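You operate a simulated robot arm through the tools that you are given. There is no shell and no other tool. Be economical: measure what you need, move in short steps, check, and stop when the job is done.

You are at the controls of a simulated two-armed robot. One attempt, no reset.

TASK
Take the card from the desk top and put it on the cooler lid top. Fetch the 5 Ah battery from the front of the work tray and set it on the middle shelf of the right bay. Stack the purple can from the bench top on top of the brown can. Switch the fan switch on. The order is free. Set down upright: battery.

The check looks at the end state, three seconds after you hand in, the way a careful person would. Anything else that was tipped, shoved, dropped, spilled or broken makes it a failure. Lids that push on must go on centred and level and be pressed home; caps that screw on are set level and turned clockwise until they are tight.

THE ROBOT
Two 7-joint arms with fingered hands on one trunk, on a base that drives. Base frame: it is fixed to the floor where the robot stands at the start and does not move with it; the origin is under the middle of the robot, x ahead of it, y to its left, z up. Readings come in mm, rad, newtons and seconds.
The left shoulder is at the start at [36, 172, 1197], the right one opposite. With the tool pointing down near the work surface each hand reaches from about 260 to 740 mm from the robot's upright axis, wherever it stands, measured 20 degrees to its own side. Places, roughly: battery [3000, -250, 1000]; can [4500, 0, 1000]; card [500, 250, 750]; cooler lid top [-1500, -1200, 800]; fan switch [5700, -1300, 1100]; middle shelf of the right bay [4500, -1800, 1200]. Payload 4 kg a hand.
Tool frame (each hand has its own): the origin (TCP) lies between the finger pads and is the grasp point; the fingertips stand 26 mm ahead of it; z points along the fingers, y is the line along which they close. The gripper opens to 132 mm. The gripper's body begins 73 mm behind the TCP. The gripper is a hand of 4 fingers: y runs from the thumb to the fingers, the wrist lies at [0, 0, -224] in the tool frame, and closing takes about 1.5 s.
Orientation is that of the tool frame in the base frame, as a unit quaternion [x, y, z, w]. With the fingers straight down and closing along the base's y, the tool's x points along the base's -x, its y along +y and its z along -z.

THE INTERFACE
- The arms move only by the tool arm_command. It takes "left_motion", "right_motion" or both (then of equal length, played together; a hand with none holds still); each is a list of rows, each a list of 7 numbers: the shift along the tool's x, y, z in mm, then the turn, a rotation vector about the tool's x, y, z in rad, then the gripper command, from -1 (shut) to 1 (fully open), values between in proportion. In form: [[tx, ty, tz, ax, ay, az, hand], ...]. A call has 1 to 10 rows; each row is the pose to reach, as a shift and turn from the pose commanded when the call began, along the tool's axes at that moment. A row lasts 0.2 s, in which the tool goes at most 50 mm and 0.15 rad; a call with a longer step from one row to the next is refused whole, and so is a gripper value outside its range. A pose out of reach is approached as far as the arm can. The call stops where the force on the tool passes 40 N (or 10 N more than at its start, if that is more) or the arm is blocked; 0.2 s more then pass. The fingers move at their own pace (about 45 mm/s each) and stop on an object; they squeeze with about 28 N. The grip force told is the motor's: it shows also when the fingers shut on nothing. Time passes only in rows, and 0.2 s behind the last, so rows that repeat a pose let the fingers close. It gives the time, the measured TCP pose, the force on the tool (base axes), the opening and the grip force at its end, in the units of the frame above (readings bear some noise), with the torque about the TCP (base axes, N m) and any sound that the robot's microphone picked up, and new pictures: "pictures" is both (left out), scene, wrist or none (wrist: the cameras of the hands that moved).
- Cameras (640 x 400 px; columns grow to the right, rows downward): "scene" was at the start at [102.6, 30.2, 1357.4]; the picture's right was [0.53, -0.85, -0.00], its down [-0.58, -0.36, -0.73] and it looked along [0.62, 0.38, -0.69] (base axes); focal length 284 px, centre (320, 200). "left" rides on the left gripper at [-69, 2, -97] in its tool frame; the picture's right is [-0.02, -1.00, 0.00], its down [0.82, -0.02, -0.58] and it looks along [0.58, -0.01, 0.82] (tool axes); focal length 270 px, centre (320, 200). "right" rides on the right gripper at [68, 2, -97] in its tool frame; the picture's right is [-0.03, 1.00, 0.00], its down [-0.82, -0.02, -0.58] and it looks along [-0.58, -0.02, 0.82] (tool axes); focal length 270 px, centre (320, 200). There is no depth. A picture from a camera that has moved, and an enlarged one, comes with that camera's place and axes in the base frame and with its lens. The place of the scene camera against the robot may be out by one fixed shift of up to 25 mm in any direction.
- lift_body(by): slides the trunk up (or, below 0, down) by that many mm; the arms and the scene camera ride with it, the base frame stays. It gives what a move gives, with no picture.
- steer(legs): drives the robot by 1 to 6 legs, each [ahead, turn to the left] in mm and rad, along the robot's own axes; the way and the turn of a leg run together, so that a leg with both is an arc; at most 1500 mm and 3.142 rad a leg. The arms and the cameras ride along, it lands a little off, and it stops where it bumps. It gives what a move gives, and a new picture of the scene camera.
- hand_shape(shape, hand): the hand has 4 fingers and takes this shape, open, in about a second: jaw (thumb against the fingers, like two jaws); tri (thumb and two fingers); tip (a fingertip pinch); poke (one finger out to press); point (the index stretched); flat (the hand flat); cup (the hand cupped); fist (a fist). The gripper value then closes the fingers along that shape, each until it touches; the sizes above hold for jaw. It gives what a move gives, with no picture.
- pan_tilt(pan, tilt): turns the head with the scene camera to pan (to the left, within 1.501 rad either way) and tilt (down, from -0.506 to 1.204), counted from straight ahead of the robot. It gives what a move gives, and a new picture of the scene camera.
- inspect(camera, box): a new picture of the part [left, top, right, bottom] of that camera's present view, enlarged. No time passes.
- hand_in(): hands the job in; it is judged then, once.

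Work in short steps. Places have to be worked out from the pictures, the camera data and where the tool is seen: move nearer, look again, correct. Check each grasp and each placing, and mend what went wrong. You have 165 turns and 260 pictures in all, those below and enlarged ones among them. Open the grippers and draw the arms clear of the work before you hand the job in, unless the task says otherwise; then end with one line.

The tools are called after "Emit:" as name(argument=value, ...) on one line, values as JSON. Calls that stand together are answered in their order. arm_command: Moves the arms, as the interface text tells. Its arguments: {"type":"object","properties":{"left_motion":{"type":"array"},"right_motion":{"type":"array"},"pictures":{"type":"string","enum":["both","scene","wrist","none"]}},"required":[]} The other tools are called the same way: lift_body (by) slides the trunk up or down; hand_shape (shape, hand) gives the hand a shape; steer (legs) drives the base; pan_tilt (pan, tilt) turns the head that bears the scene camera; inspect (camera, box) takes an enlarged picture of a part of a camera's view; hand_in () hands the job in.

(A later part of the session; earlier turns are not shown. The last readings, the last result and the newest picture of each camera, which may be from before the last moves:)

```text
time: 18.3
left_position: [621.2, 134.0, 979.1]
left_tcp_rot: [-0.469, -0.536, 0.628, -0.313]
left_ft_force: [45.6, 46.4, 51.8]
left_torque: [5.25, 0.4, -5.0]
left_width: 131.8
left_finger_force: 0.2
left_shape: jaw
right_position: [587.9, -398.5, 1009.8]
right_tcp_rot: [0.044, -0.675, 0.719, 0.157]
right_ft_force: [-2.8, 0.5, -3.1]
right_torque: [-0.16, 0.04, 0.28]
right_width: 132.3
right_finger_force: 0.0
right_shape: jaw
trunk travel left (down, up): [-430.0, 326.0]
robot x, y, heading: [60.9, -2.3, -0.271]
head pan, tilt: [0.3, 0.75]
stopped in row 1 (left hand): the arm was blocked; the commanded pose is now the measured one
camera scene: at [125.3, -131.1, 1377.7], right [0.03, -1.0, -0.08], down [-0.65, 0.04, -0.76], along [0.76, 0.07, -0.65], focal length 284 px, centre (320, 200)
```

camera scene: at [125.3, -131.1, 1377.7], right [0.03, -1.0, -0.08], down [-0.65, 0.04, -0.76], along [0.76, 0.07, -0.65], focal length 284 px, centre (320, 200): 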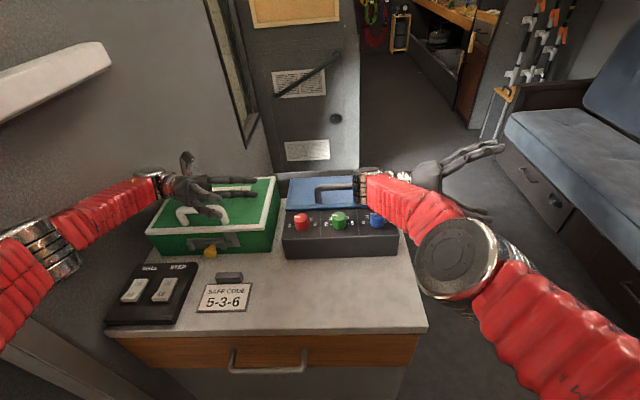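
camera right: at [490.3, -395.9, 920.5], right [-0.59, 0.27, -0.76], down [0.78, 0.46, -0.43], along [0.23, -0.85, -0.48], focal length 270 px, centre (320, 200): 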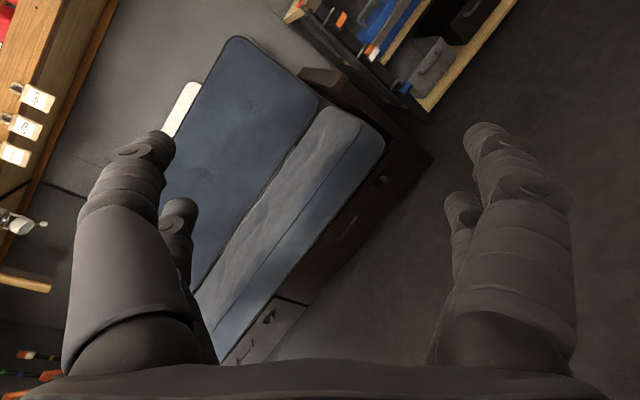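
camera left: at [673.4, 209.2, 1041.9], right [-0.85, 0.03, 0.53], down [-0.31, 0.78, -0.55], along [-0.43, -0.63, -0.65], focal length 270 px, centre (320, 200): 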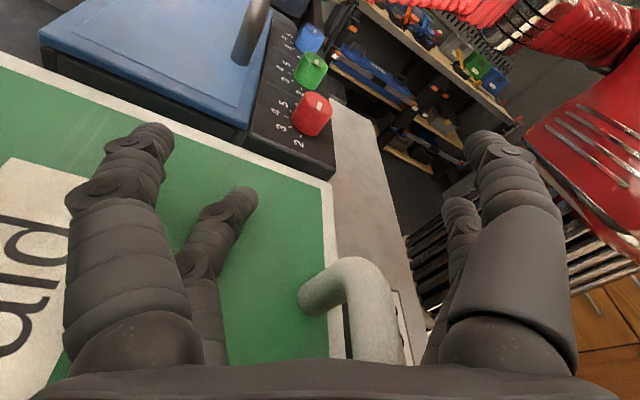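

It's rising now. I keep lifting straight up.

Emit:
arm_command(left_motion=[[-43, -20, -10, 0.03, -0.08, 0.02, 1], [-86, -40, -20, 0.03, -0.08, 0.02, 1], [-120, -56, -28, 0.03, -0.08, 0.02, 1], [-150, -70, -36, 0.03, -0.08, 0.02, 1], [-150, -70, -36, 0.03, -0.08, 0.02, 1]], pictures="scene")

```text
time: 18.6
left_position: [631.2, 143.5, 984.0]
left_tcp_rot: [-0.48, -0.45, 0.683, -0.318]
left_ft_force: [49.9, 0.8, 54.1]
left_torque: [3.47, 0.74, -3.46]
left_width: 132.0
left_finger_force: 0.0
left_shape: jaw
right_position: [591.6, -353.1, 1005.1]
right_tcp_rot: [0.065, -0.661, 0.729, 0.165]
right_ft_force: [-5.1, 5.0, -1.5]
right_torque: [-0.02, 0.07, 0.57]
right_width: 132.2
right_finger_force: 0.1
right_shape: jaw
trunk travel left (down, up): [-430.0, 326.0]
robot x, y, heading: [62.8, 0.0, -0.288]
head pan, tilt: [0.3, 0.75]
stopped in row 1 (left hand): the arm was blocked; the commanded pose is now the measured one
camera scene: at [133.3, -73.8, 1370.4], right [0.01, -1.0, -0.04], down [-0.66, 0.02, -0.75], along [0.75, 0.04, -0.66], focal length 284 px, centre (320, 200)
```

scene: 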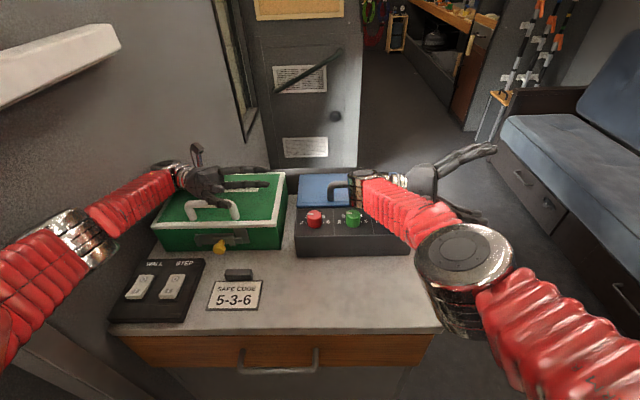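

Nearly upright; again straight up without rotation.

Emit:
arm_command(left_motion=[[-42, -22, 9, 0, 0, 0, 1], [-80, -42, 14, 0, 0, 0, 1], [-115, -58, 16, 0, 0, 0, 1], [-150, -75, 18, 0, 0, 0, 1], [-150, -75, 18, 0, 0, 0, 1]], pictures="scene")

```text
time: 19.0
left_position: [624.6, 158.9, 992.7]
left_tcp_rot: [-0.494, -0.413, 0.7, -0.309]
left_ft_force: [0.5, -1.6, 0.5]
left_torque: [0.11, 0.02, -0.1]
left_width: 132.0
left_finger_force: 0.0
left_shape: jaw
right_position: [586.8, -364.1, 1001.3]
right_tcp_rot: [0.058, -0.661, 0.723, 0.194]
right_ft_force: [-5.2, 3.4, -17.6]
right_torque: [-1.04, 0.3, 0.45]
right_width: 131.9
right_finger_force: 0.1
right_shape: jaw
trunk travel left (down, up): [-430.0, 326.0]
robot x, y, heading: [68.5, -1.1, -0.29]
head pan, tilt: [0.3, 0.75]
stopped in row 1 (left hand): the arm was blocked; the commanded pose is now the measured one
camera scene: at [136.7, -65.8, 1368.5], right [0.01, -1.0, -0.03], down [-0.66, 0.02, -0.75], along [0.75, 0.03, -0.66], focal length 284 px, centre (320, 200)
```

scene: 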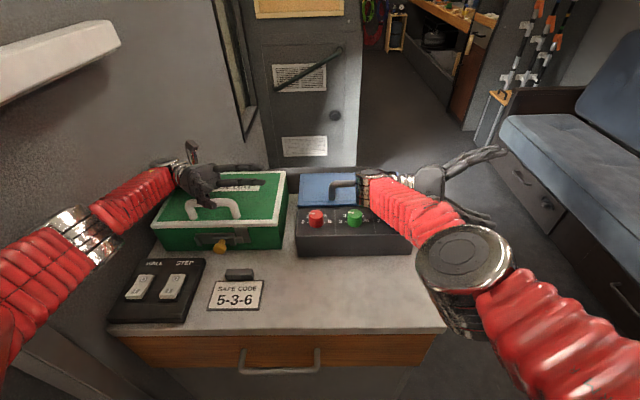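

Hand force is nil; now the left wrist seems to lean on the wall. I move the left hand away from the wall (-y) and up.

Emit:
arm_command(left_motion=[[-29, -4, 37, 0, 0, 0, 1], [-58, -8, 74, 0, 0, 0, 1], [-87, -12, 110, 0, 0, 0, 1], [-116, -16, 120, 0, 0, 0, 1], [-145, -20, 120, 0, 0, 0, 1]], pictures="scene")

```text
time: 19.3
left_position: [634.4, 161.7, 996.8]
left_tcp_rot: [-0.48, -0.416, 0.704, -0.319]
left_ft_force: [0.6, -1.2, -0.6]
left_torque: [-0.06, 0.04, -0.1]
left_width: 132.2
left_finger_force: 0.1
left_shape: jaw
right_position: [580.4, -370.3, 1013.8]
right_tcp_rot: [0.044, -0.645, 0.735, 0.205]
right_ft_force: [1.2, -2.9, 8.8]
right_torque: [0.62, -0.16, -0.21]
right_width: 131.9
right_finger_force: 0.1
right_shape: jaw
trunk travel left (down, up): [-430.0, 326.0]
robot x, y, heading: [62.5, -4.8, -0.292]
head pan, tilt: [0.3, 0.75]
stopped in row 1 (left hand): the arm was blocked; the commanded pose is now the measured one
camera scene: at [133.9, -55.2, 1368.4], right [0.0, -1.0, -0.02], down [-0.66, 0.01, -0.75], along [0.75, 0.02, -0.66], focal length 284 px, centre (320, 200)
```

scene: 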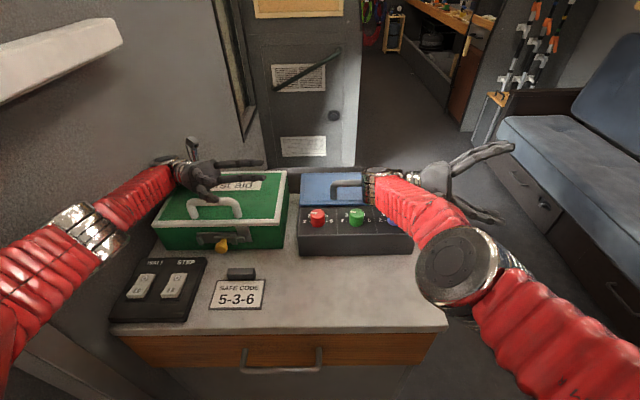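

The trunk is almost upright. I raise the trunk so both hands leave the boxes.

Emit:
lift_body(by=80)

Emit:
inspect(camera="scene", box=[0, 0, 640, 400])

Emit:
inspect(camera="left", box=[0, 0, 640, 400])

```text
time: 19.6
left_position: [641.0, 163.1, 999.5]
left_tcp_rot: [-0.476, -0.411, 0.707, -0.322]
left_ft_force: [0.9, 1.1, 1.3]
left_torque: [0.06, -0.04, -0.02]
left_width: 132.4
left_finger_force: 0.0
left_shape: jaw
right_position: [575.4, -362.8, 1007.8]
right_tcp_rot: [0.054, -0.658, 0.72, 0.216]
right_ft_force: [0.1, 1.0, 0.4]
right_torque: [0.1, -0.03, 0.04]
right_width: 132.1
right_finger_force: 0.0
right_shape: jaw
trunk travel left (down, up): [-433.0, 323.0]
robot x, y, heading: [60.7, -2.4, -0.301]
head pan, tilt: [0.3, 0.75]
stopped: the arm was blocked; the commanded pose is now the measured one
```

```text
1.00 times, centred on (320, 200) of scene (not enlarged: the box is as wide or as high as the picture)
camera zoom: at [130.6, -38.2, 1370.0], right [0.0, -1.0, -0.01], down [-0.66, 0.01, -0.75], along [0.75, 0.01, -0.66], focal length 284 px, centre (320, 200)
```

zoom: 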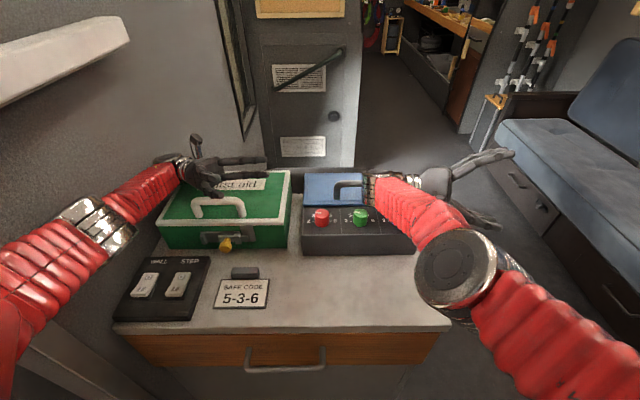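

```text
1.00 times, centred on (320, 200) of left (not enlarged: the box is as wide or as high as the picture)
camera zoom: at [704.2, 253.0, 1042.8], right [-0.84, 0.46, 0.3], down [-0.06, 0.47, -0.88], along [-0.54, -0.76, -0.37], focal length 270 px, centre (320, 200)
```

zoom: 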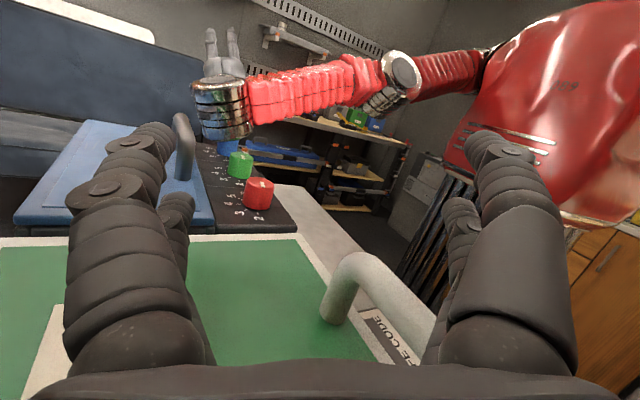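

The trunk is upright and the hands are free now. I lift the trunk again.

Emit:
lift_body(by=100)

```text
time: 21.0
left_position: [659.7, 146.5, 1084.5]
left_tcp_rot: [-0.469, -0.407, 0.719, -0.312]
left_ft_force: [0.5, 0.2, -0.2]
left_torque: [-0.01, 0.0, 0.01]
left_width: 132.1
left_finger_force: 0.0
left_shape: jaw
right_position: [611.7, -373.6, 1111.2]
right_tcp_rot: [0.049, -0.639, 0.738, 0.21]
right_ft_force: [-0.4, -0.1, -0.2]
right_torque: [0.03, 0.01, 0.02]
right_width: 132.2
right_finger_force: 0.0
right_shape: jaw
trunk travel left (down, up): [-533.0, 223.0]
robot x, y, heading: [59.2, -3.6, -0.286]
head pan, tilt: [0.3, 0.75]
```

That worked. Now I turn right, away from the left wall.

Emit:
steer(legs=[[0, -0.35]])

```text
time: 21.6
left_position: [656.3, 140.6, 1090.7]
left_tcp_rot: [-0.473, -0.396, 0.723, -0.312]
left_ft_force: [0.7, 0.5, -0.2]
left_torque: [-0.05, 0.03, 0.01]
left_width: 131.8
left_finger_force: 0.0
left_shape: jaw
right_position: [609.8, -372.6, 1117.0]
right_tcp_rot: [0.046, -0.637, 0.74, 0.213]
right_ft_force: [0.6, -0.7, 0.3]
right_torque: [0.0, 0.01, -0.04]
right_width: 132.3
right_finger_force: 0.1
right_shape: jaw
trunk travel left (down, up): [-533.0, 223.0]
robot x, y, heading: [61.2, -3.6, -0.295]
head pan, tilt: [0.3, 0.75]
stopped in leg 1: the robot was blocked; the commanded pose is now the measured one
camera scene: at [163.3, -36.5, 1467.2], right [0.01, -1.0, -0.01], down [-0.68, 0.0, -0.73], along [0.73, 0.01, -0.68], focal length 284 px, centre (320, 200)
```

scene: 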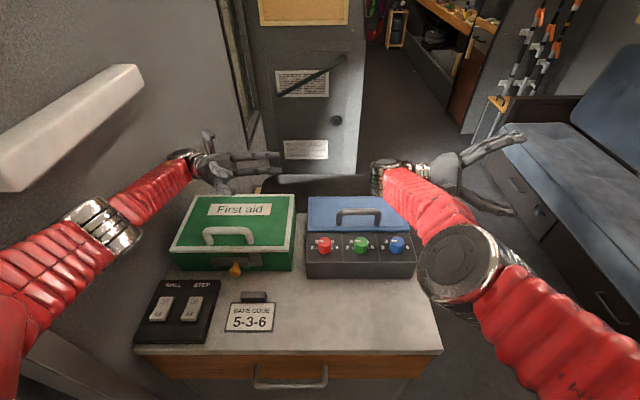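

Turning is blocked, perhaps the base touches the desk. I try reversing a little.

Emit:
steer(legs=[[-60, 0]])

```text
time: 22.7
left_position: [621.7, 99.1, 1104.3]
left_tcp_rot: [-0.483, -0.356, 0.741, -0.303]
left_ft_force: [-1.0, -1.0, 0.1]
left_torque: [0.05, -0.01, -0.01]
left_width: 132.3
left_finger_force: 0.0
left_shape: jaw
right_position: [551.3, -462.8, 1110.5]
right_tcp_rot: [-0.011, -0.652, 0.706, 0.278]
right_ft_force: [-0.1, -0.1, 3.2]
right_torque: [0.19, -0.06, 0.01]
right_width: 132.0
right_finger_force: 0.0
right_shape: jaw
trunk travel left (down, up): [-533.0, 223.0]
robot x, y, heading: [41.6, 13.8, -0.39]
head pan, tilt: [0.3, 0.75]
stopped in leg 1: the robot was blocked; the commanded pose is now the measured one
camera scene: at [161.6, -91.0, 1465.9], right [-0.09, -0.99, -0.05], down [-0.69, 0.1, -0.72], along [0.72, -0.03, -0.7], focal length 284 px, centre (320, 200)
```

scene: 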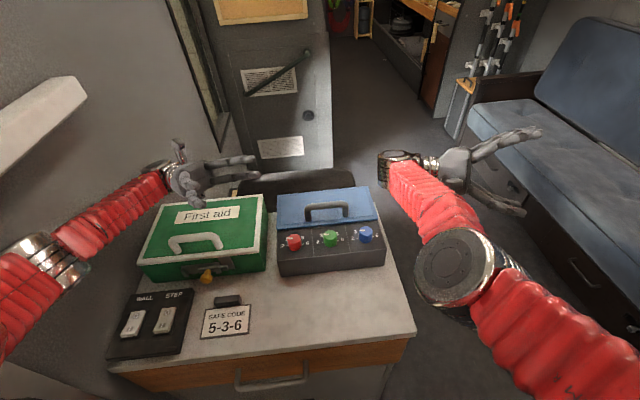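

It moved back and turned. I turn right again.

Emit:
steer(legs=[[0, -0.3]])

```text
time: 24.2
left_position: [620.0, -18.2, 1100.4]
left_tcp_rot: [-0.527, -0.278, 0.778, -0.198]
left_ft_force: [0.2, 0.1, 0.1]
left_torque: [-0.02, 0.01, 0.03]
left_width: 132.0
left_finger_force: 0.1
left_shape: jaw
right_position: [435.2, -499.0, 1133.4]
right_tcp_rot: [-0.072, -0.627, 0.696, 0.341]
right_ft_force: [0.1, 0.4, -0.4]
right_torque: [-0.02, -0.02, 0.01]
right_width: 132.3
right_finger_force: 0.0
right_shape: jaw
trunk travel left (down, up): [-533.0, 223.0]
robot x, y, heading: [27.1, 27.0, -0.603]
head pan, tilt: [0.3, 0.75]
camera scene: at [131.6, -32.6, 1466.1], right [-0.3, -0.96, 0.0], down [-0.66, 0.2, -0.72], along [0.69, -0.21, -0.69], focal length 284 px, centre (320, 200)
```

scene: 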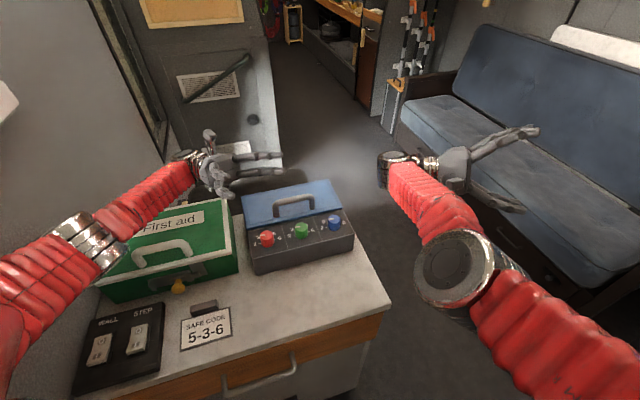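

The robot is level and moved freely. I turn further right to bring the left arm well clear of the wall.

Emit:
steer(legs=[[0, -0.4]])

```text
time: 25.7
left_position: [547.6, -179.3, 1118.9]
left_tcp_rot: [-0.576, -0.17, 0.797, -0.067]
left_ft_force: [-0.4, 0.7, 0.0]
left_torque: [-0.02, 0.06, 0.01]
left_width: 132.4
left_finger_force: 0.0
left_shape: jaw
right_position: [247.6, -606.0, 1123.7]
right_tcp_rot: [-0.137, -0.604, 0.624, 0.476]
right_ft_force: [3.3, -1.4, 2.1]
right_torque: [0.16, -0.24, -0.2]
right_width: 132.1
right_finger_force: 0.2
right_shape: jaw
trunk travel left (down, up): [-533.0, 223.0]
robot x, y, heading: [40.2, 38.7, -0.954]
head pan, tilt: [0.3, 0.75]
stopped in leg 1: the robot was blocked; the commanded pose is now the measured one
camera scene: at [128.4, -58.7, 1465.6], right [-0.61, -0.79, 0.0], down [-0.55, 0.42, -0.72], along [0.57, -0.44, -0.69], focal length 284 px, centre (320, 200)
```

scene: 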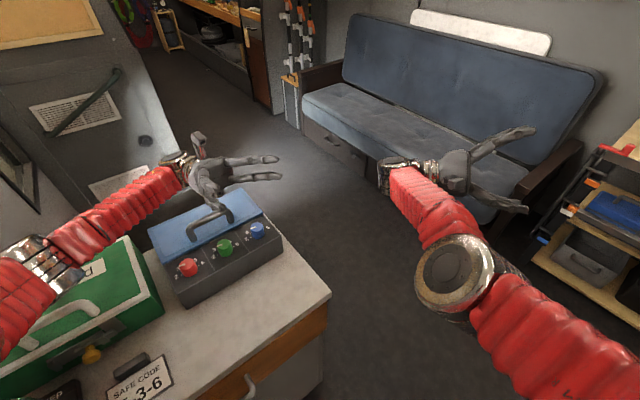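

Free space lies ahead; I drive ahead a little to leave the doorway side.

Emit:
steer(legs=[[120, -0.1]])

```text
time: 27.0
left_position: [553.3, -253.8, 1116.7]
left_tcp_rot: [-0.585, -0.155, 0.795, -0.039]
left_ft_force: [0.4, 0.1, 1.1]
left_torque: [0.03, -0.08, -0.04]
left_width: 132.0
left_finger_force: 0.1
left_shape: jaw
right_position: [278.7, -628.4, 1124.7]
right_tcp_rot: [0.149, 0.629, -0.614, -0.453]
right_ft_force: [0.4, -0.6, 0.5]
right_torque: [-0.02, -0.01, -0.1]
right_width: 131.6
right_finger_force: 0.0
right_shape: jaw
trunk travel left (down, up): [-533.0, 223.0]
robot x, y, heading: [40.6, -14.6, -0.888]
head pan, tilt: [0.3, 0.75]
stopped in leg 1: the robot was blocked; the commanded pose is now the measured one
camera scene: at [123.1, -94.5, 1466.0], right [-0.56, -0.83, 0.0], down [-0.57, 0.38, -0.73], along [0.61, -0.4, -0.68], focal length 284 px, centre (320, 200)
```

scene: 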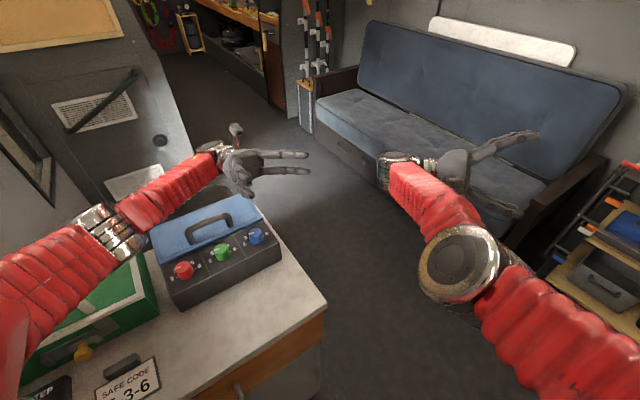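

The left arm is now clear of the wall. I bring both hands into a compact fingers-down pose before the robot drives on, first half of the turn.

Emit:
arm_command(left_motion=[[5.3, -7.4, 13.2, -0.111, 0.06, -0.073, 1], [10.6, -14.8, 26.4, -0.222, 0.12, -0.146, 1], [15.9, -22.2, 39.6, -0.333, 0.18, -0.219, 1], [21.2, -29.6, 52.8, -0.444, 0.24, -0.292, 1], [26.5, -37, 66, -0.555, 0.3, -0.365, 1], [31.8, -44.4, 79.2, -0.666, 0.36, -0.438, 1], [37.1, -51.8, 92.4, -0.777, 0.42, -0.511, 1], [42.4, -59.2, 105.6, -0.888, 0.48, -0.584, 1], [47.7, -66.6, 118.8, -0.999, 0.54, -0.657, 1], [53, -74, 132, -1.11, 0.6, -0.73, 1]], right_motion=[[22.9, 8.7, -5.5, -0.141, -0.027, 0.026, 1], [45.8, 17.5, -11, -0.282, -0.054, 0.052, 1], [68.7, 26.2, -16.5, -0.423, -0.081, 0.078, 1], [91.6, 35, -22, -0.564, -0.108, 0.104, 1], [114.5, 43.7, -27.5, -0.705, -0.135, 0.13, 1], [137.4, 52.5, -33, -0.846, -0.162, 0.156, 1], [160.3, 61.2, -38.5, -0.987, -0.189, 0.182, 1], [183.2, 70, -44, -1.128, -0.216, 0.208, 1], [206.1, 78.7, -49.5, -1.269, -0.243, 0.234, 1], [229, 87.5, -55, -1.41, -0.27, 0.26, 1]], pictures="scene")

```text
time: 29.2
left_position: [398.2, -210.6, 1117.5]
left_tcp_rot: [0.583, 0.724, -0.368, 0.02]
left_ft_force: [0.2, -0.2, -0.7]
left_torque: [0.01, 0.0, 0.01]
left_width: 132.0
left_finger_force: 0.1
left_shape: jaw
right_position: [419.4, -526.5, 1131.0]
right_tcp_rot: [0.405, 0.902, -0.124, -0.088]
right_ft_force: [0.4, 0.9, -1.2]
right_torque: [-0.02, -0.01, 0.03]
right_width: 132.2
right_finger_force: 0.1
right_shape: jaw
right hand out of reach, approached as far as the arm can: row 1, 2, 3, 4, 5, 6, 7, 8, 9, 10
trunk travel left (down, up): [-533.0, 223.0]
robot x, y, heading: [43.9, -13.4, -0.884]
head pan, tilt: [0.3, 0.75]
camera scene: at [122.4, -88.3, 1466.3], right [-0.56, -0.83, 0.0], down [-0.57, 0.38, -0.73], along [0.61, -0.41, -0.68], focal length 284 px, centre (320, 200)
```

scene: 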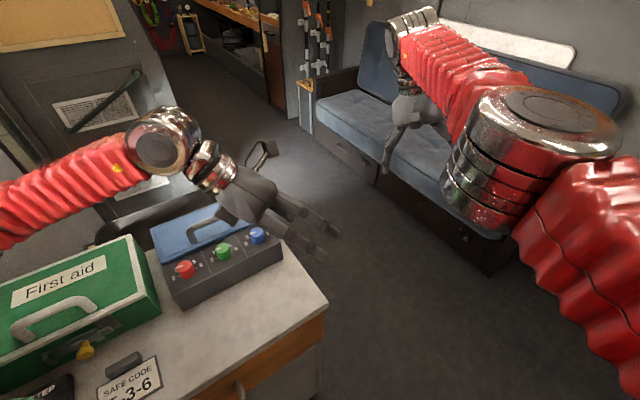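

Good, both arms move freely. I finish the turn of the left hand and bring the right hand back to a compact place.

Emit:
arm_command(left_motion=[[0, 0, 0, -0.0954, 0.0514, -0.0628, 1], [0, 0, 0, -0.191, 0.103, -0.126, 1], [0, 0, 0, -0.286, 0.154, -0.188, 1], [0, 0, 0, -0.382, 0.206, -0.251, 1], [0, 0, 0, -0.477, 0.257, -0.314, 1], [0, 0, 0, -0.572, 0.308, -0.377, 1], [0, 0, 0, -0.668, 0.36, -0.44, 1]], right_motion=[[34, -17, 7, -0.043, -0.007, 0.006, 1], [69, -34, 14, -0.086, -0.015, 0.013, 1], [103, -51, 22, -0.129, -0.022, 0.019, 1], [138, -69, 29, -0.171, -0.03, 0.025, 1], [172, -86, 36, -0.214, -0.037, 0.031, 1], [207, -103, 44, -0.257, -0.045, 0.038, 1], [241, -120, 51, -0.3, -0.052, 0.044, 1]], pictures="scene")

```text
time: 31.0
left_position: [395.9, -211.1, 1117.4]
left_tcp_rot: [0.43, 0.903, -0.002, 0.001]
left_ft_force: [0.2, 0.9, 0.5]
left_torque: [-0.03, 0.0, 0.0]
left_width: 132.2
left_finger_force: 0.1
left_shape: jaw
right_position: [480.6, -468.3, 1175.6]
right_tcp_rot: [0.417, 0.907, 0.06, -0.009]
right_ft_force: [-0.8, 0.7, 0.1]
right_torque: [-0.01, 0.02, -0.02]
right_width: 132.0
right_finger_force: 0.0
right_shape: jaw
right hand out of reach, approached as far as the arm can: row 1, 2, 3, 4, 5, 6, 7
trunk travel left (down, up): [-533.0, 223.0]
robot x, y, heading: [42.0, -12.8, -0.892]
head pan, tilt: [0.3, 0.75]
stopped in row 7 (right hand): the arm was blocked; the commanded pose is now the measured one
camera scene: at [122.9, -87.9, 1466.3], right [-0.56, -0.83, 0.0], down [-0.57, 0.38, -0.73], along [0.61, -0.41, -0.68], focal length 284 px, centre (320, 200)
```

scene: 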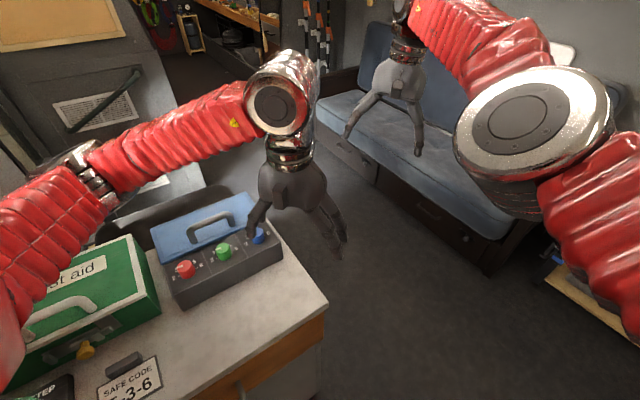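

The left hand is good. The right hand went off aside; I try moving it back toward its own side again.

Emit:
arm_command(right_motion=[[20, -30, 8, 0, 0, 0, 1], [45, -65, 16, 0, 0, 0, 1], [70, -100, 24, 0, 0, 0, 1], [95, -130, 32, 0, 0, 0, 1], [120, -160, 40, 0, 0, 0, 1], [145, -180, 45, 0, 0, 0, 1]], pictures="scene")

```text
time: 32.4
left_position: [397.1, -209.8, 1118.5]
left_tcp_rot: [0.431, 0.902, -0.003, 0.002]
left_ft_force: [-0.9, 0.1, -0.4]
left_torque: [-0.02, 0.01, 0.01]
left_width: 132.0
left_finger_force: 0.2
left_shape: jaw
right_position: [249.3, -470.3, 1120.9]
right_tcp_rot: [0.417, 0.907, 0.061, -0.008]
right_ft_force: [-0.1, -0.7, -0.3]
right_torque: [0.01, 0.01, 0.0]
right_width: 132.2
right_finger_force: 0.0
right_shape: jaw
trunk travel left (down, up): [-533.0, 223.0]
robot x, y, heading: [43.5, -11.3, -0.891]
head pan, tilt: [0.3, 0.75]
camera scene: at [122.1, -87.2, 1466.4], right [-0.56, -0.83, 0.0], down [-0.57, 0.38, -0.73], along [0.61, -0.41, -0.68], focal length 284 px, centre (320, 200)
```

scene: 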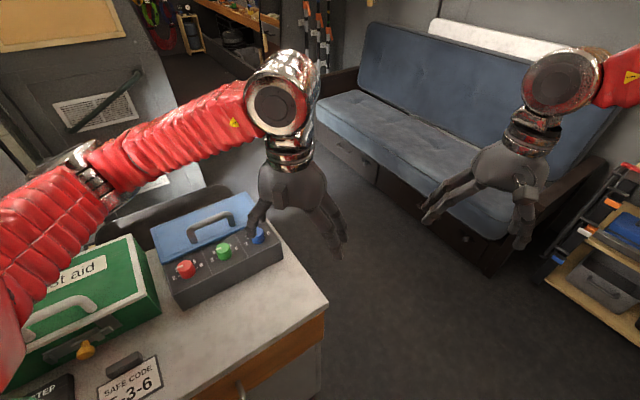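

Both arms are compact now and the desk things look undisturbed. I turn right to face the sofa so I can drive to a stand farther from the wall.

Emit:
steer(legs=[[0, -0.65]])

```text
time: 34.8
left_position: [201.1, -388.2, 1118.1]
left_tcp_rot: [0.7, 0.714, -0.002, 0.0]
left_ft_force: [0.3, -0.7, -0.3]
left_torque: [-0.01, 0.0, 0.01]
left_width: 131.9
left_finger_force: 0.1
left_shape: jaw
right_position: [-74.6, -503.8, 1122.0]
right_tcp_rot: [0.689, 0.722, 0.06, 0.011]
right_ft_force: [-0.3, -0.6, -0.6]
right_torque: [0.01, 0.03, 0.01]
right_width: 132.2
right_finger_force: 0.0
right_shape: jaw
trunk travel left (down, up): [-533.0, 223.0]
robot x, y, heading: [82.0, -15.4, -1.544]
head pan, tilt: [0.3, 0.75]
camera scene: at [108.7, -127.1, 1466.2], right [-0.95, -0.32, 0.0], down [-0.22, 0.65, -0.73], along [0.24, -0.69, -0.68], focal length 284 px, centre (320, 200)
```

scene: 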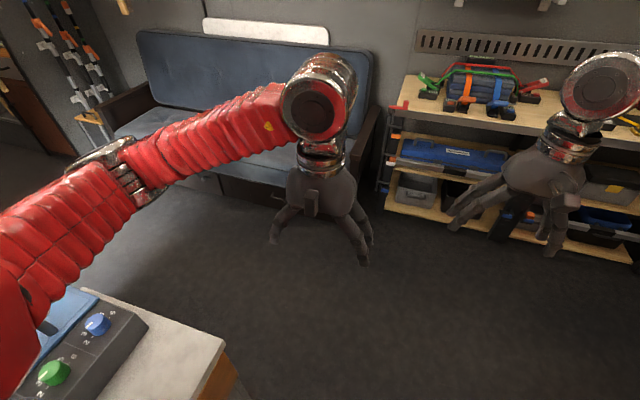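

Clear here. I drive back-right to about (-10, -280), away from the desk corner at about (383, -281).

Emit:
steer(legs=[[0, -0.35], [280, 0]])

```text
time: 36.4
left_position: [83.2, -405.3, 1120.7]
left_tcp_rot: [0.799, 0.601, -0.003, 0.001]
left_ft_force: [-0.8, 0.0, -0.3]
left_torque: [-0.01, -0.07, -0.01]
left_width: 132.3
left_finger_force: 0.1
left_shape: jaw
right_position: [-213.1, -432.7, 1122.8]
right_tcp_rot: [0.789, 0.611, 0.059, 0.023]
right_ft_force: [-0.2, 0.4, 0.1]
right_torque: [-0.01, -0.02, -0.03]
right_width: 131.8
right_finger_force: 0.1
right_shape: jaw
trunk travel left (down, up): [-533.0, 223.0]
robot x, y, heading: [95.0, -15.0, -1.843]
head pan, tilt: [0.3, 0.75]
stopped in leg 1: the robot was blocked; the commanded pose is now the measured one
camera scene: at [92.3, -131.4, 1466.4], right [-1.0, -0.03, 0.0], down [-0.02, 0.68, -0.73], along [0.02, -0.73, -0.68], focal length 284 px, centre (320, 200)
```

scene: 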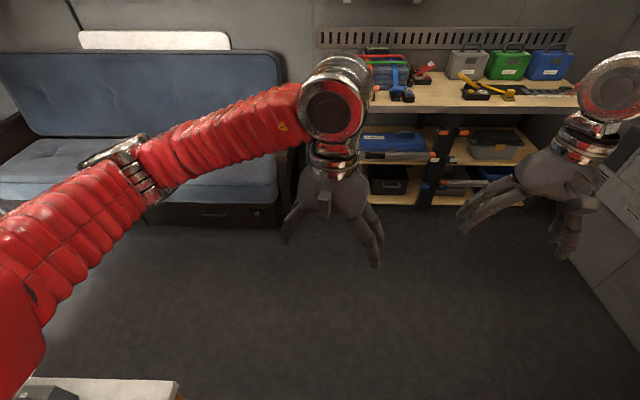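

Blocked at heading -1.84, but straight ahead the floor is clear; I drive ahead.

Emit:
steer(legs=[[300, 0]])

```text
time: 38.4
left_position: [5.0, -690.3, 1120.1]
left_tcp_rot: [0.8, 0.6, -0.002, 0.0]
left_ft_force: [-0.4, -0.6, 0.3]
left_torque: [-0.02, 0.01, 0.02]
left_width: 131.8
left_finger_force: 0.1
left_shape: jaw
right_position: [-291.2, -716.6, 1122.9]
right_tcp_rot: [0.79, 0.61, 0.058, 0.021]
right_ft_force: [-0.4, 0.5, -0.1]
right_torque: [0.04, -0.01, 0.03]
right_width: 132.1
right_finger_force: 0.1
right_shape: jaw
trunk travel left (down, up): [-533.0, 223.0]
robot x, y, heading: [21.1, -300.7, -1.845]
head pan, tilt: [0.3, 0.75]
camera scene: at [15.3, -416.1, 1466.2], right [-1.0, -0.02, 0.0], down [-0.02, 0.68, -0.73], along [0.02, -0.73, -0.68], focal length 284 px, centre (320, 200)
```

scene: 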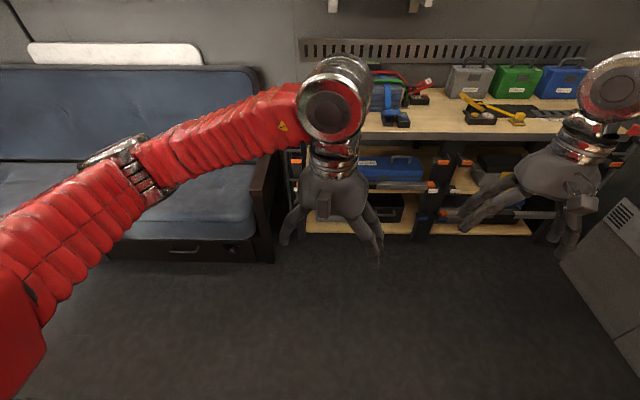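

Now there is room to turn. I turn left to face the desk at an angle, heading about 0.65.

Emit:
steer(legs=[[0, 1.3], [0, 1.2]])

```text
time: 41.6
left_position: [359.6, -495.1, 1120.7]
left_tcp_rot: [0.379, 0.925, -0.004, 0.002]
left_ft_force: [0.8, -0.1, 0.1]
left_torque: [-0.03, 0.08, 0.02]
left_width: 131.8
left_finger_force: 0.1
left_shape: jaw
right_position: [242.4, -770.2, 1123.6]
right_tcp_rot: [0.364, 0.929, 0.058, -0.012]
right_ft_force: [0.4, 0.1, -0.5]
right_torque: [-0.07, 0.05, 0.05]
right_width: 132.1
right_finger_force: 0.0
right_shape: jaw
trunk travel left (down, up): [-533.0, 223.0]
robot x, y, heading: [-26.1, -344.9, -0.723]
head pan, tilt: [0.3, 0.75]
stopped in leg 1: the robot was blocked; the commanded pose is now the measured one
camera scene: at [68.7, -400.4, 1466.1], right [-0.41, -0.91, 0.0], down [-0.62, 0.28, -0.73], along [0.66, -0.3, -0.68], focal length 284 px, centre (320, 200)
```

scene: 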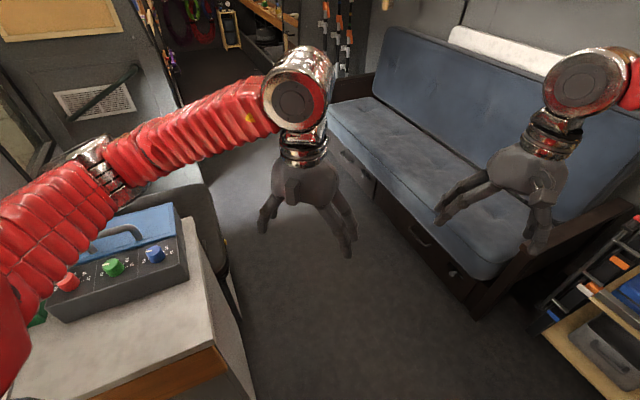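

Blocked again; I look down left and right to learn the base's outline and what it touches.

Emit:
pan_tilt(pan=1.5, tilt=1.0)

Emit:
pan_tilt(pan=-1.5, tilt=0.9)

```text
time: 43.0
left_position: [354.6, -498.3, 1121.2]
left_tcp_rot: [0.378, 0.926, -0.002, 0.001]
left_ft_force: [-0.4, -0.6, 0.7]
left_torque: [0.01, -0.02, -0.01]
left_width: 132.3
left_finger_force: 0.0
left_shape: jaw
right_position: [238.4, -774.3, 1123.6]
right_tcp_rot: [0.364, 0.929, 0.06, -0.011]
right_ft_force: [0.5, 0.5, 0.0]
right_torque: [0.0, -0.02, -0.02]
right_width: 132.1
right_finger_force: 0.1
right_shape: jaw
trunk travel left (down, up): [-533.0, 223.0]
robot x, y, heading: [-26.0, -346.6, -0.729]
head pan, tilt: [1.499, 1.0]
camera scene: at [38.6, -321.3, 1447.3], right [0.7, -0.72, 0.0], down [-0.6, -0.59, -0.54], along [0.39, 0.38, -0.84], focal length 284 px, centre (320, 200)
```

scene: 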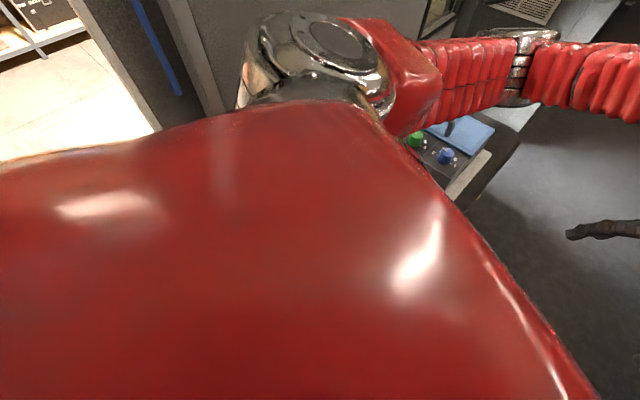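

```text
time: 45.6
left_position: [354.5, -497.6, 1120.9]
left_tcp_rot: [0.379, 0.925, -0.003, 0.002]
left_ft_force: [0.2, 0.5, 0.4]
left_torque: [0.03, -0.03, -0.01]
left_width: 132.2
left_finger_force: 0.0
left_shape: jaw
right_position: [240.1, -772.2, 1123.4]
right_tcp_rot: [0.364, 0.929, 0.06, -0.01]
right_ft_force: [0.3, 0.1, -1.4]
right_torque: [0.01, -0.02, 0.0]
right_width: 132.1
right_finger_force: 0.0
right_shape: jaw
trunk travel left (down, up): [-533.0, 223.0]
robot x, y, heading: [-24.8, -346.2, -0.724]
head pan, tilt: [-1.499, 0.901]
camera scene: at [-57.2, -430.0, 1454.5], right [-0.79, 0.61, 0.0], down [0.48, 0.62, -0.62], along [-0.38, -0.49, -0.78], focal length 284 px, centre (320, 200)
```

scene: 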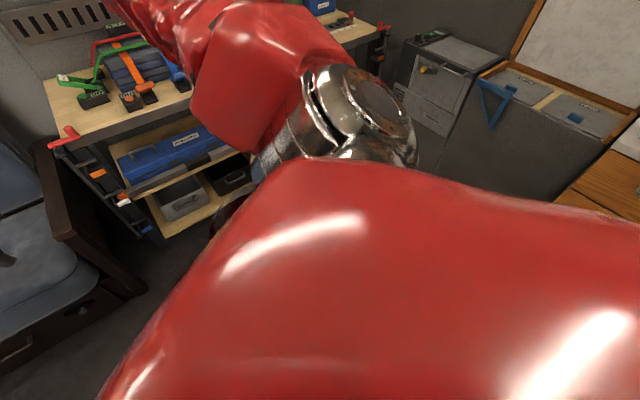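

Probably the base's front-left corner meets the desk's right side. I back up a bit and turn left again.

Emit:
steer(legs=[[-100, 0], [0, 0.6]])

Emit:
pan_tilt(pan=0.4, tilt=0.8)

```text
time: 48.7
left_position: [304.8, -187.5, 1122.1]
left_tcp_rot: [0.084, 0.996, -0.002, 0.003]
left_ft_force: [-0.5, -1.1, -0.1]
left_torque: [0.0, 0.04, -0.03]
left_width: 132.0
left_finger_force: 0.0
left_shape: jaw
right_position: [367.1, -477.7, 1123.2]
right_tcp_rot: [0.069, 0.996, 0.055, -0.03]
right_ft_force: [0.4, 0.2, 0.4]
right_torque: [0.03, -0.01, 0.04]
right_width: 131.6
right_finger_force: 0.1
right_shape: jaw
trunk travel left (down, up): [-533.0, 223.0]
robot x, y, heading: [-101.6, -310.5, -0.119]
head pan, tilt: [-1.499, 0.901]
camera scene: at [-84.7, -404.5, 1454.5], right [-1.0, 0.05, 0.0], down [0.04, 0.78, -0.62], along [-0.03, -0.62, -0.78], focal length 284 px, centre (320, 200)
```

scene: 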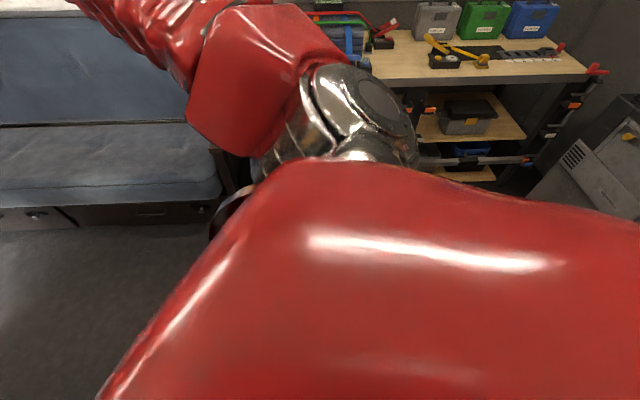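

```text
time: 50.5
left_position: [303.7, -186.9, 1122.1]
left_tcp_rot: [0.082, 0.997, -0.003, 0.002]
left_ft_force: [0.3, -0.5, -0.3]
left_torque: [0.01, -0.01, 0.0]
left_width: 132.2
left_finger_force: 0.1
left_shape: jaw
right_position: [367.0, -478.6, 1124.2]
right_tcp_rot: [0.068, 0.996, 0.054, -0.028]
right_ft_force: [0.2, -0.4, -0.1]
right_torque: [-0.04, 0.03, -0.03]
right_width: 132.0
right_finger_force: 0.1
right_shape: jaw
trunk travel left (down, up): [-533.0, 223.0]
robot x, y, heading: [-100.9, -311.9, -0.117]
head pan, tilt: [0.4, 0.799]
camera scene: at [-4.3, -306.0, 1462.3], right [0.28, -0.96, 0.0], down [-0.69, -0.2, -0.7], along [0.67, 0.19, -0.72], focal length 284 px, centre (320, 200)
```

scene: 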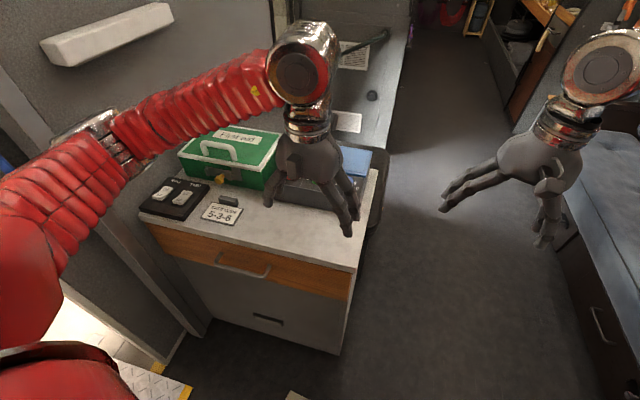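

Excellent view, and all desk items still stand in place. I move nearer, at an angle, so the left arm can reach the card with its elbow well clear of the wall.

Emit:
steer(legs=[[0, 0.5], [115, 0]])

```text
time: 53.4
left_position: [299.4, 36.0, 1120.8]
left_tcp_rot: [-0.167, 0.986, -0.001, 0.004]
left_ft_force: [-0.7, 0.6, 0.1]
left_torque: [-0.02, 0.01, 0.01]
left_width: 131.9
left_finger_force: 0.0
left_shape: jaw
right_position: [493.9, -190.0, 1124.3]
right_tcp_rot: [-0.179, 0.982, 0.044, -0.042]
right_ft_force: [0.1, 1.5, 0.0]
right_torque: [-0.03, -0.04, -0.01]
right_width: 131.9
right_finger_force: 0.0
right_shape: jaw
trunk travel left (down, up): [-533.0, 223.0]
robot x, y, heading: [14.2, -289.9, 0.377]
head pan, tilt: [0.4, 0.799]
camera scene: at [87.0, -238.7, 1462.3], right [0.7, -0.71, 0.0], down [-0.51, -0.5, -0.7], along [0.5, 0.49, -0.72], focal length 284 px, centre (320, 200)
```

scene: 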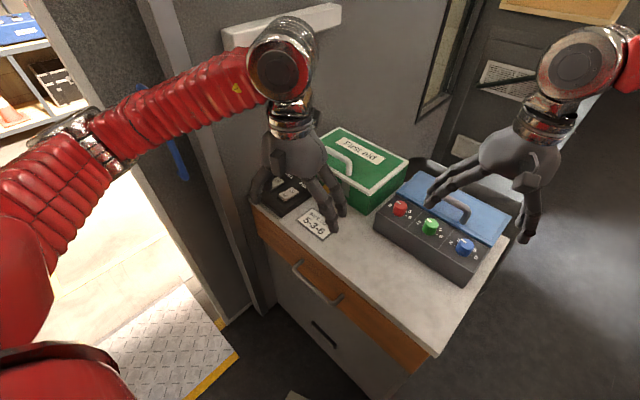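

I bring the left hand above the card's tab, yawing it so the fingers will close across the tab.

Emit:
arm_command(left_motion=[[-25, 4, 13, 0, 0, -0.138, 1], [-50, 8, 26, 0, 0, -0.276, 1], [-75, 13, 39, 0, 0, -0.414, 0.5], [-100, 17, 52, 0, 0, -0.552, 0.3], [-125, 21, 65, 0, 0, -0.69, 0], [-150, 25, 78, 0, 0, -0.828, 0], [-175, 30, 91, 0, 0, -0.966, 0], [-200, 34, 104, 0, 0, -1.104, 0], [-225, 38, 117, 0, 0, -1.24, 0], [-225, 38, 117, 0, 0, -1.24, 0]])

```text
time: 55.5
left_position: [498.9, 146.2, 1007.9]
left_tcp_rot: [0.708, -0.706, 0.002, -0.002]
left_ft_force: [-0.5, -0.1, 0.4]
left_torque: [0.0, 0.01, 0.01]
left_width: 66.8
left_finger_force: 0.1
left_shape: jaw
right_position: [493.2, -193.1, 1125.1]
right_tcp_rot: [-0.179, 0.982, 0.045, -0.041]
right_ft_force: [0.1, -0.3, -0.1]
right_torque: [0.0, -0.02, -0.02]
right_width: 131.9
right_finger_force: 0.0
right_shape: jaw
trunk travel left (down, up): [-533.0, 223.0]
robot x, y, heading: [17.9, -292.7, 0.373]
head pan, tilt: [0.4, 0.799]
camera scene: at [87.0, -241.8, 1462.4], right [0.7, -0.71, 0.0], down [-0.51, -0.5, -0.7], along [0.5, 0.49, -0.72], focal length 284 px, centre (320, 200)
camera left: at [496.4, 213.1, 1103.4], right [1.0, 0.03, 0.01], down [0.02, -0.82, 0.58], along [0.02, -0.58, -0.82], focal length 270 px, centre (320, 200)
```

scene: 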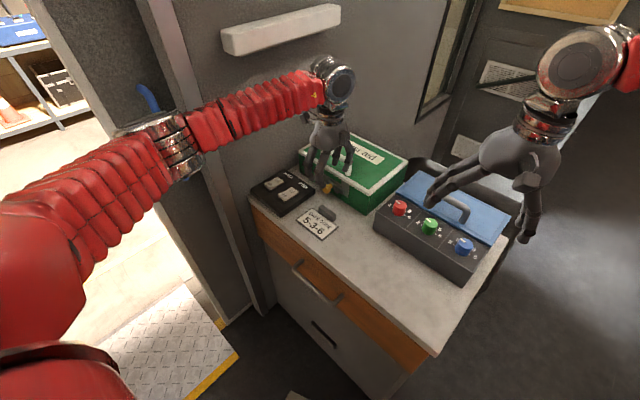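
left: 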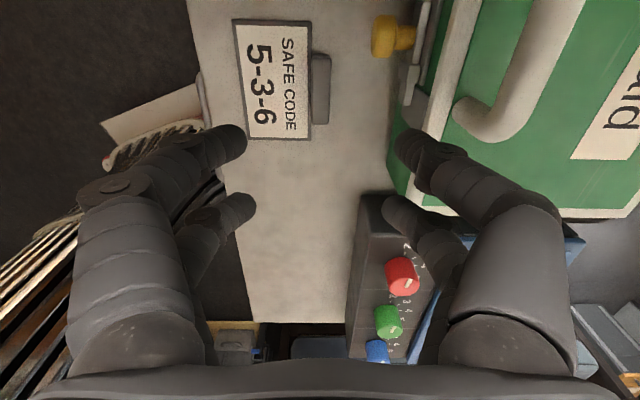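

The tab is right below the TCP, around [500, 148]. I lower to about z 910 and measure again.

Emit:
arm_command(left_motion=[[0, 0, 33, 0, 0, 0, -0.1], [0, 0, 66, 0, 0, 0, -0.15], [0, 0, 98, 0, 0, 0, -0.15]], pictures="both")

```text
time: 56.4
left_position: [501.0, 143.8, 908.0]
left_tcp_rot: [0.709, -0.706, 0.003, -0.001]
left_ft_force: [0.2, -1.0, 0.4]
left_torque: [0.0, 0.01, 0.01]
left_width: 56.7
left_finger_force: 0.1
left_shape: jaw
right_position: [494.4, -192.3, 1123.7]
right_tcp_rot: [-0.18, 0.982, 0.044, -0.042]
right_ft_force: [0.9, -0.3, -0.5]
right_torque: [0.0, 0.01, 0.02]
right_width: 132.0
right_finger_force: 0.2
right_shape: jaw
trunk travel left (down, up): [-533.0, 223.0]
robot x, y, heading: [13.0, -290.3, 0.376]
head pan, tilt: [0.4, 0.799]
camera scene: at [88.3, -241.6, 1462.3], right [0.7, -0.71, 0.0], down [-0.51, -0.5, -0.7], along [0.5, 0.49, -0.72], focal length 284 px, centre (320, 200)
camera left: at [498.5, 212.4, 1005.5], right [1.0, 0.03, 0.01], down [0.02, -0.82, 0.58], along [0.02, -0.58, -0.82], focal length 270 px, centre (320, 200)
```

scene: 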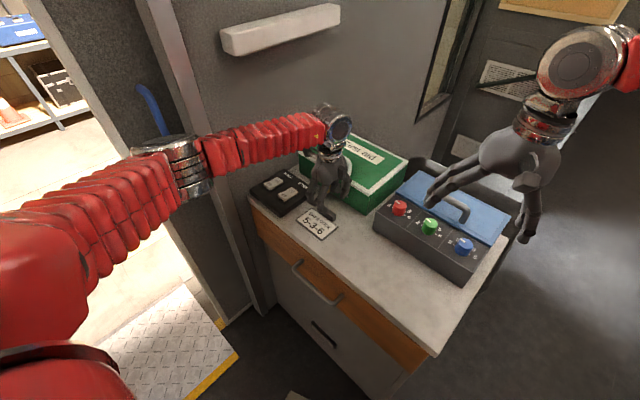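
left: 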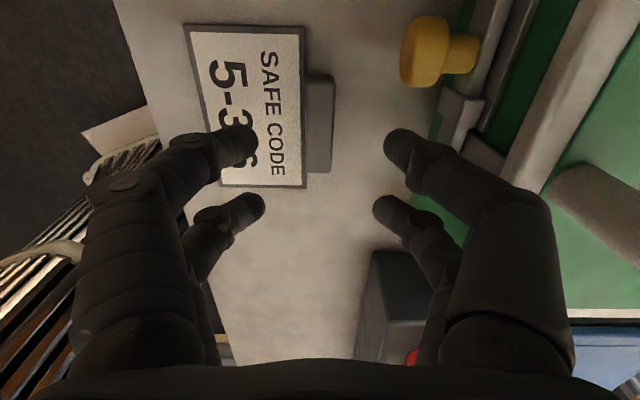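

Triangulating the two views gives the tab at about [500, 150, 827]. I descend with a slight lean away from the first-aid box.

Emit:
arm_command(left_motion=[[-3, 0, 20, 0.05, 0, 0, -0.15], [-6, 0, 40, 0.1, 0, 0, -0.15], [-6, 0, 58, 0.1, 0, 0, -0.15]], pictures="wrist")

Emit:
inspect(camera="scene", box=[240, 100, 400, 250])

```text
time: 57.1
left_position: [501.7, 151.1, 854.8]
left_tcp_rot: [0.707, -0.705, 0.038, -0.04]
left_ft_force: [-2.6, 2.1, 14.7]
left_torque: [0.06, 0.53, -0.06]
left_width: 56.9
left_finger_force: 0.0
left_shape: jaw
right_position: [493.5, -193.6, 1126.5]
right_tcp_rot: [-0.18, 0.982, 0.046, -0.041]
right_ft_force: [1.0, 0.0, 0.8]
right_torque: [-0.02, -0.04, 0.02]
right_width: 132.3
right_finger_force: 0.1
right_shape: jaw
trunk travel left (down, up): [-533.0, 223.0]
robot x, y, heading: [13.4, -287.7, 0.374]
head pan, tilt: [0.4, 0.799]
camera left: at [488.8, 218.0, 949.9], right [0.99, 0.03, 0.11], down [-0.04, -0.82, 0.57], along [0.11, -0.58, -0.81], focal length 270 px, centre (320, 200)
```

left: 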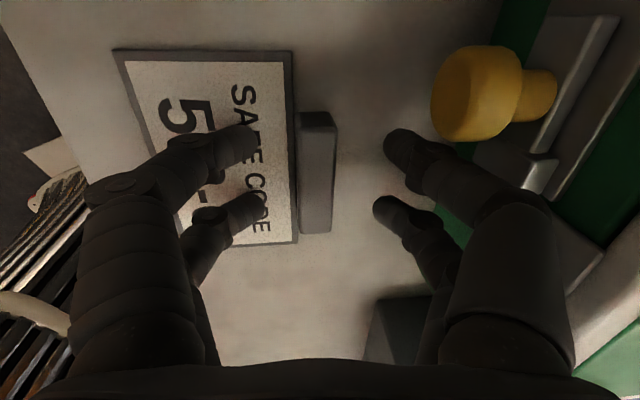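

```text
2.67 times, centred on (320, 175) of scene
camera zoom: at [85.8, -243.4, 1462.8], right [0.7, -0.71, 0.0], down [-0.51, -0.5, -0.7], along [0.5, 0.49, -0.72], focal length 758 px, centre (320, 267)
```

zoom: 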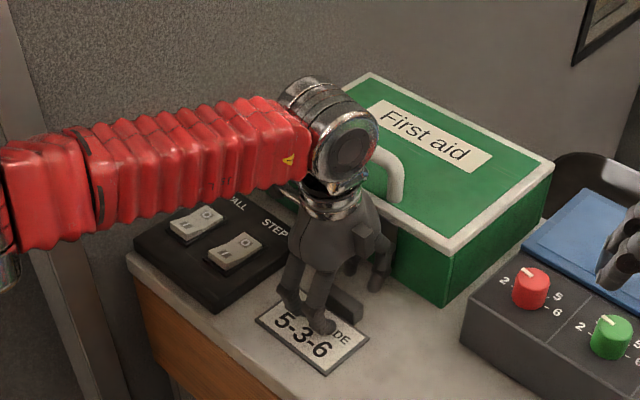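

The near fingertips touch the card (15 N), so its surface is near z 826. I rise 3 mm and close on the tab.

Emit:
arm_command(left_motion=[[0, 0, -4, 0, 0, 0, -0.15], [0, 0, -4, 0, 0, 0, -0.5], [0, 0, -4, 0, 0, 0, -0.8], [0, 0, -4, 0, 0, 0, -1], [0, 0, -4, 0, 0, 0, -1], [0, 0, -4, 0, 0, 0, -1], [0, 0, -4, 0, 0, 0, -1], [0, 0, -4, 0, 0, 0, -1]], pictures="wrist")

```text
time: 59.0
left_position: [501.3, 150.0, 853.9]
left_tcp_rot: [0.706, -0.706, 0.037, -0.037]
left_ft_force: [-0.1, -0.1, 0.6]
left_torque: [0.0, 0.05, 0.02]
left_width: 9.5
left_finger_force: 28.0
left_shape: jaw
right_position: [495.0, -192.8, 1125.3]
right_tcp_rot: [-0.18, 0.982, 0.044, -0.041]
right_ft_force: [0.3, -0.6, 0.3]
right_torque: [-0.04, 0.03, 0.01]
right_width: 131.9
right_finger_force: 0.1
right_shape: jaw
trunk travel left (down, up): [-533.0, 223.0]
robot x, y, heading: [13.8, -287.1, 0.373]
head pan, tilt: [0.4, 0.799]
camera left: at [489.0, 218.0, 949.4], right [0.99, 0.03, 0.11], down [-0.04, -0.82, 0.58], along [0.1, -0.58, -0.81], focal length 270 px, centre (320, 200)
```

left: 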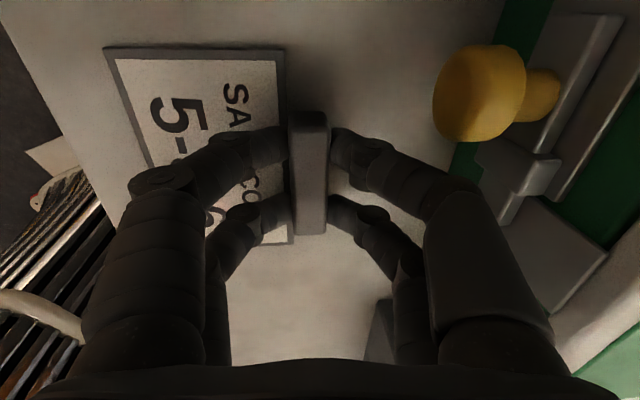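

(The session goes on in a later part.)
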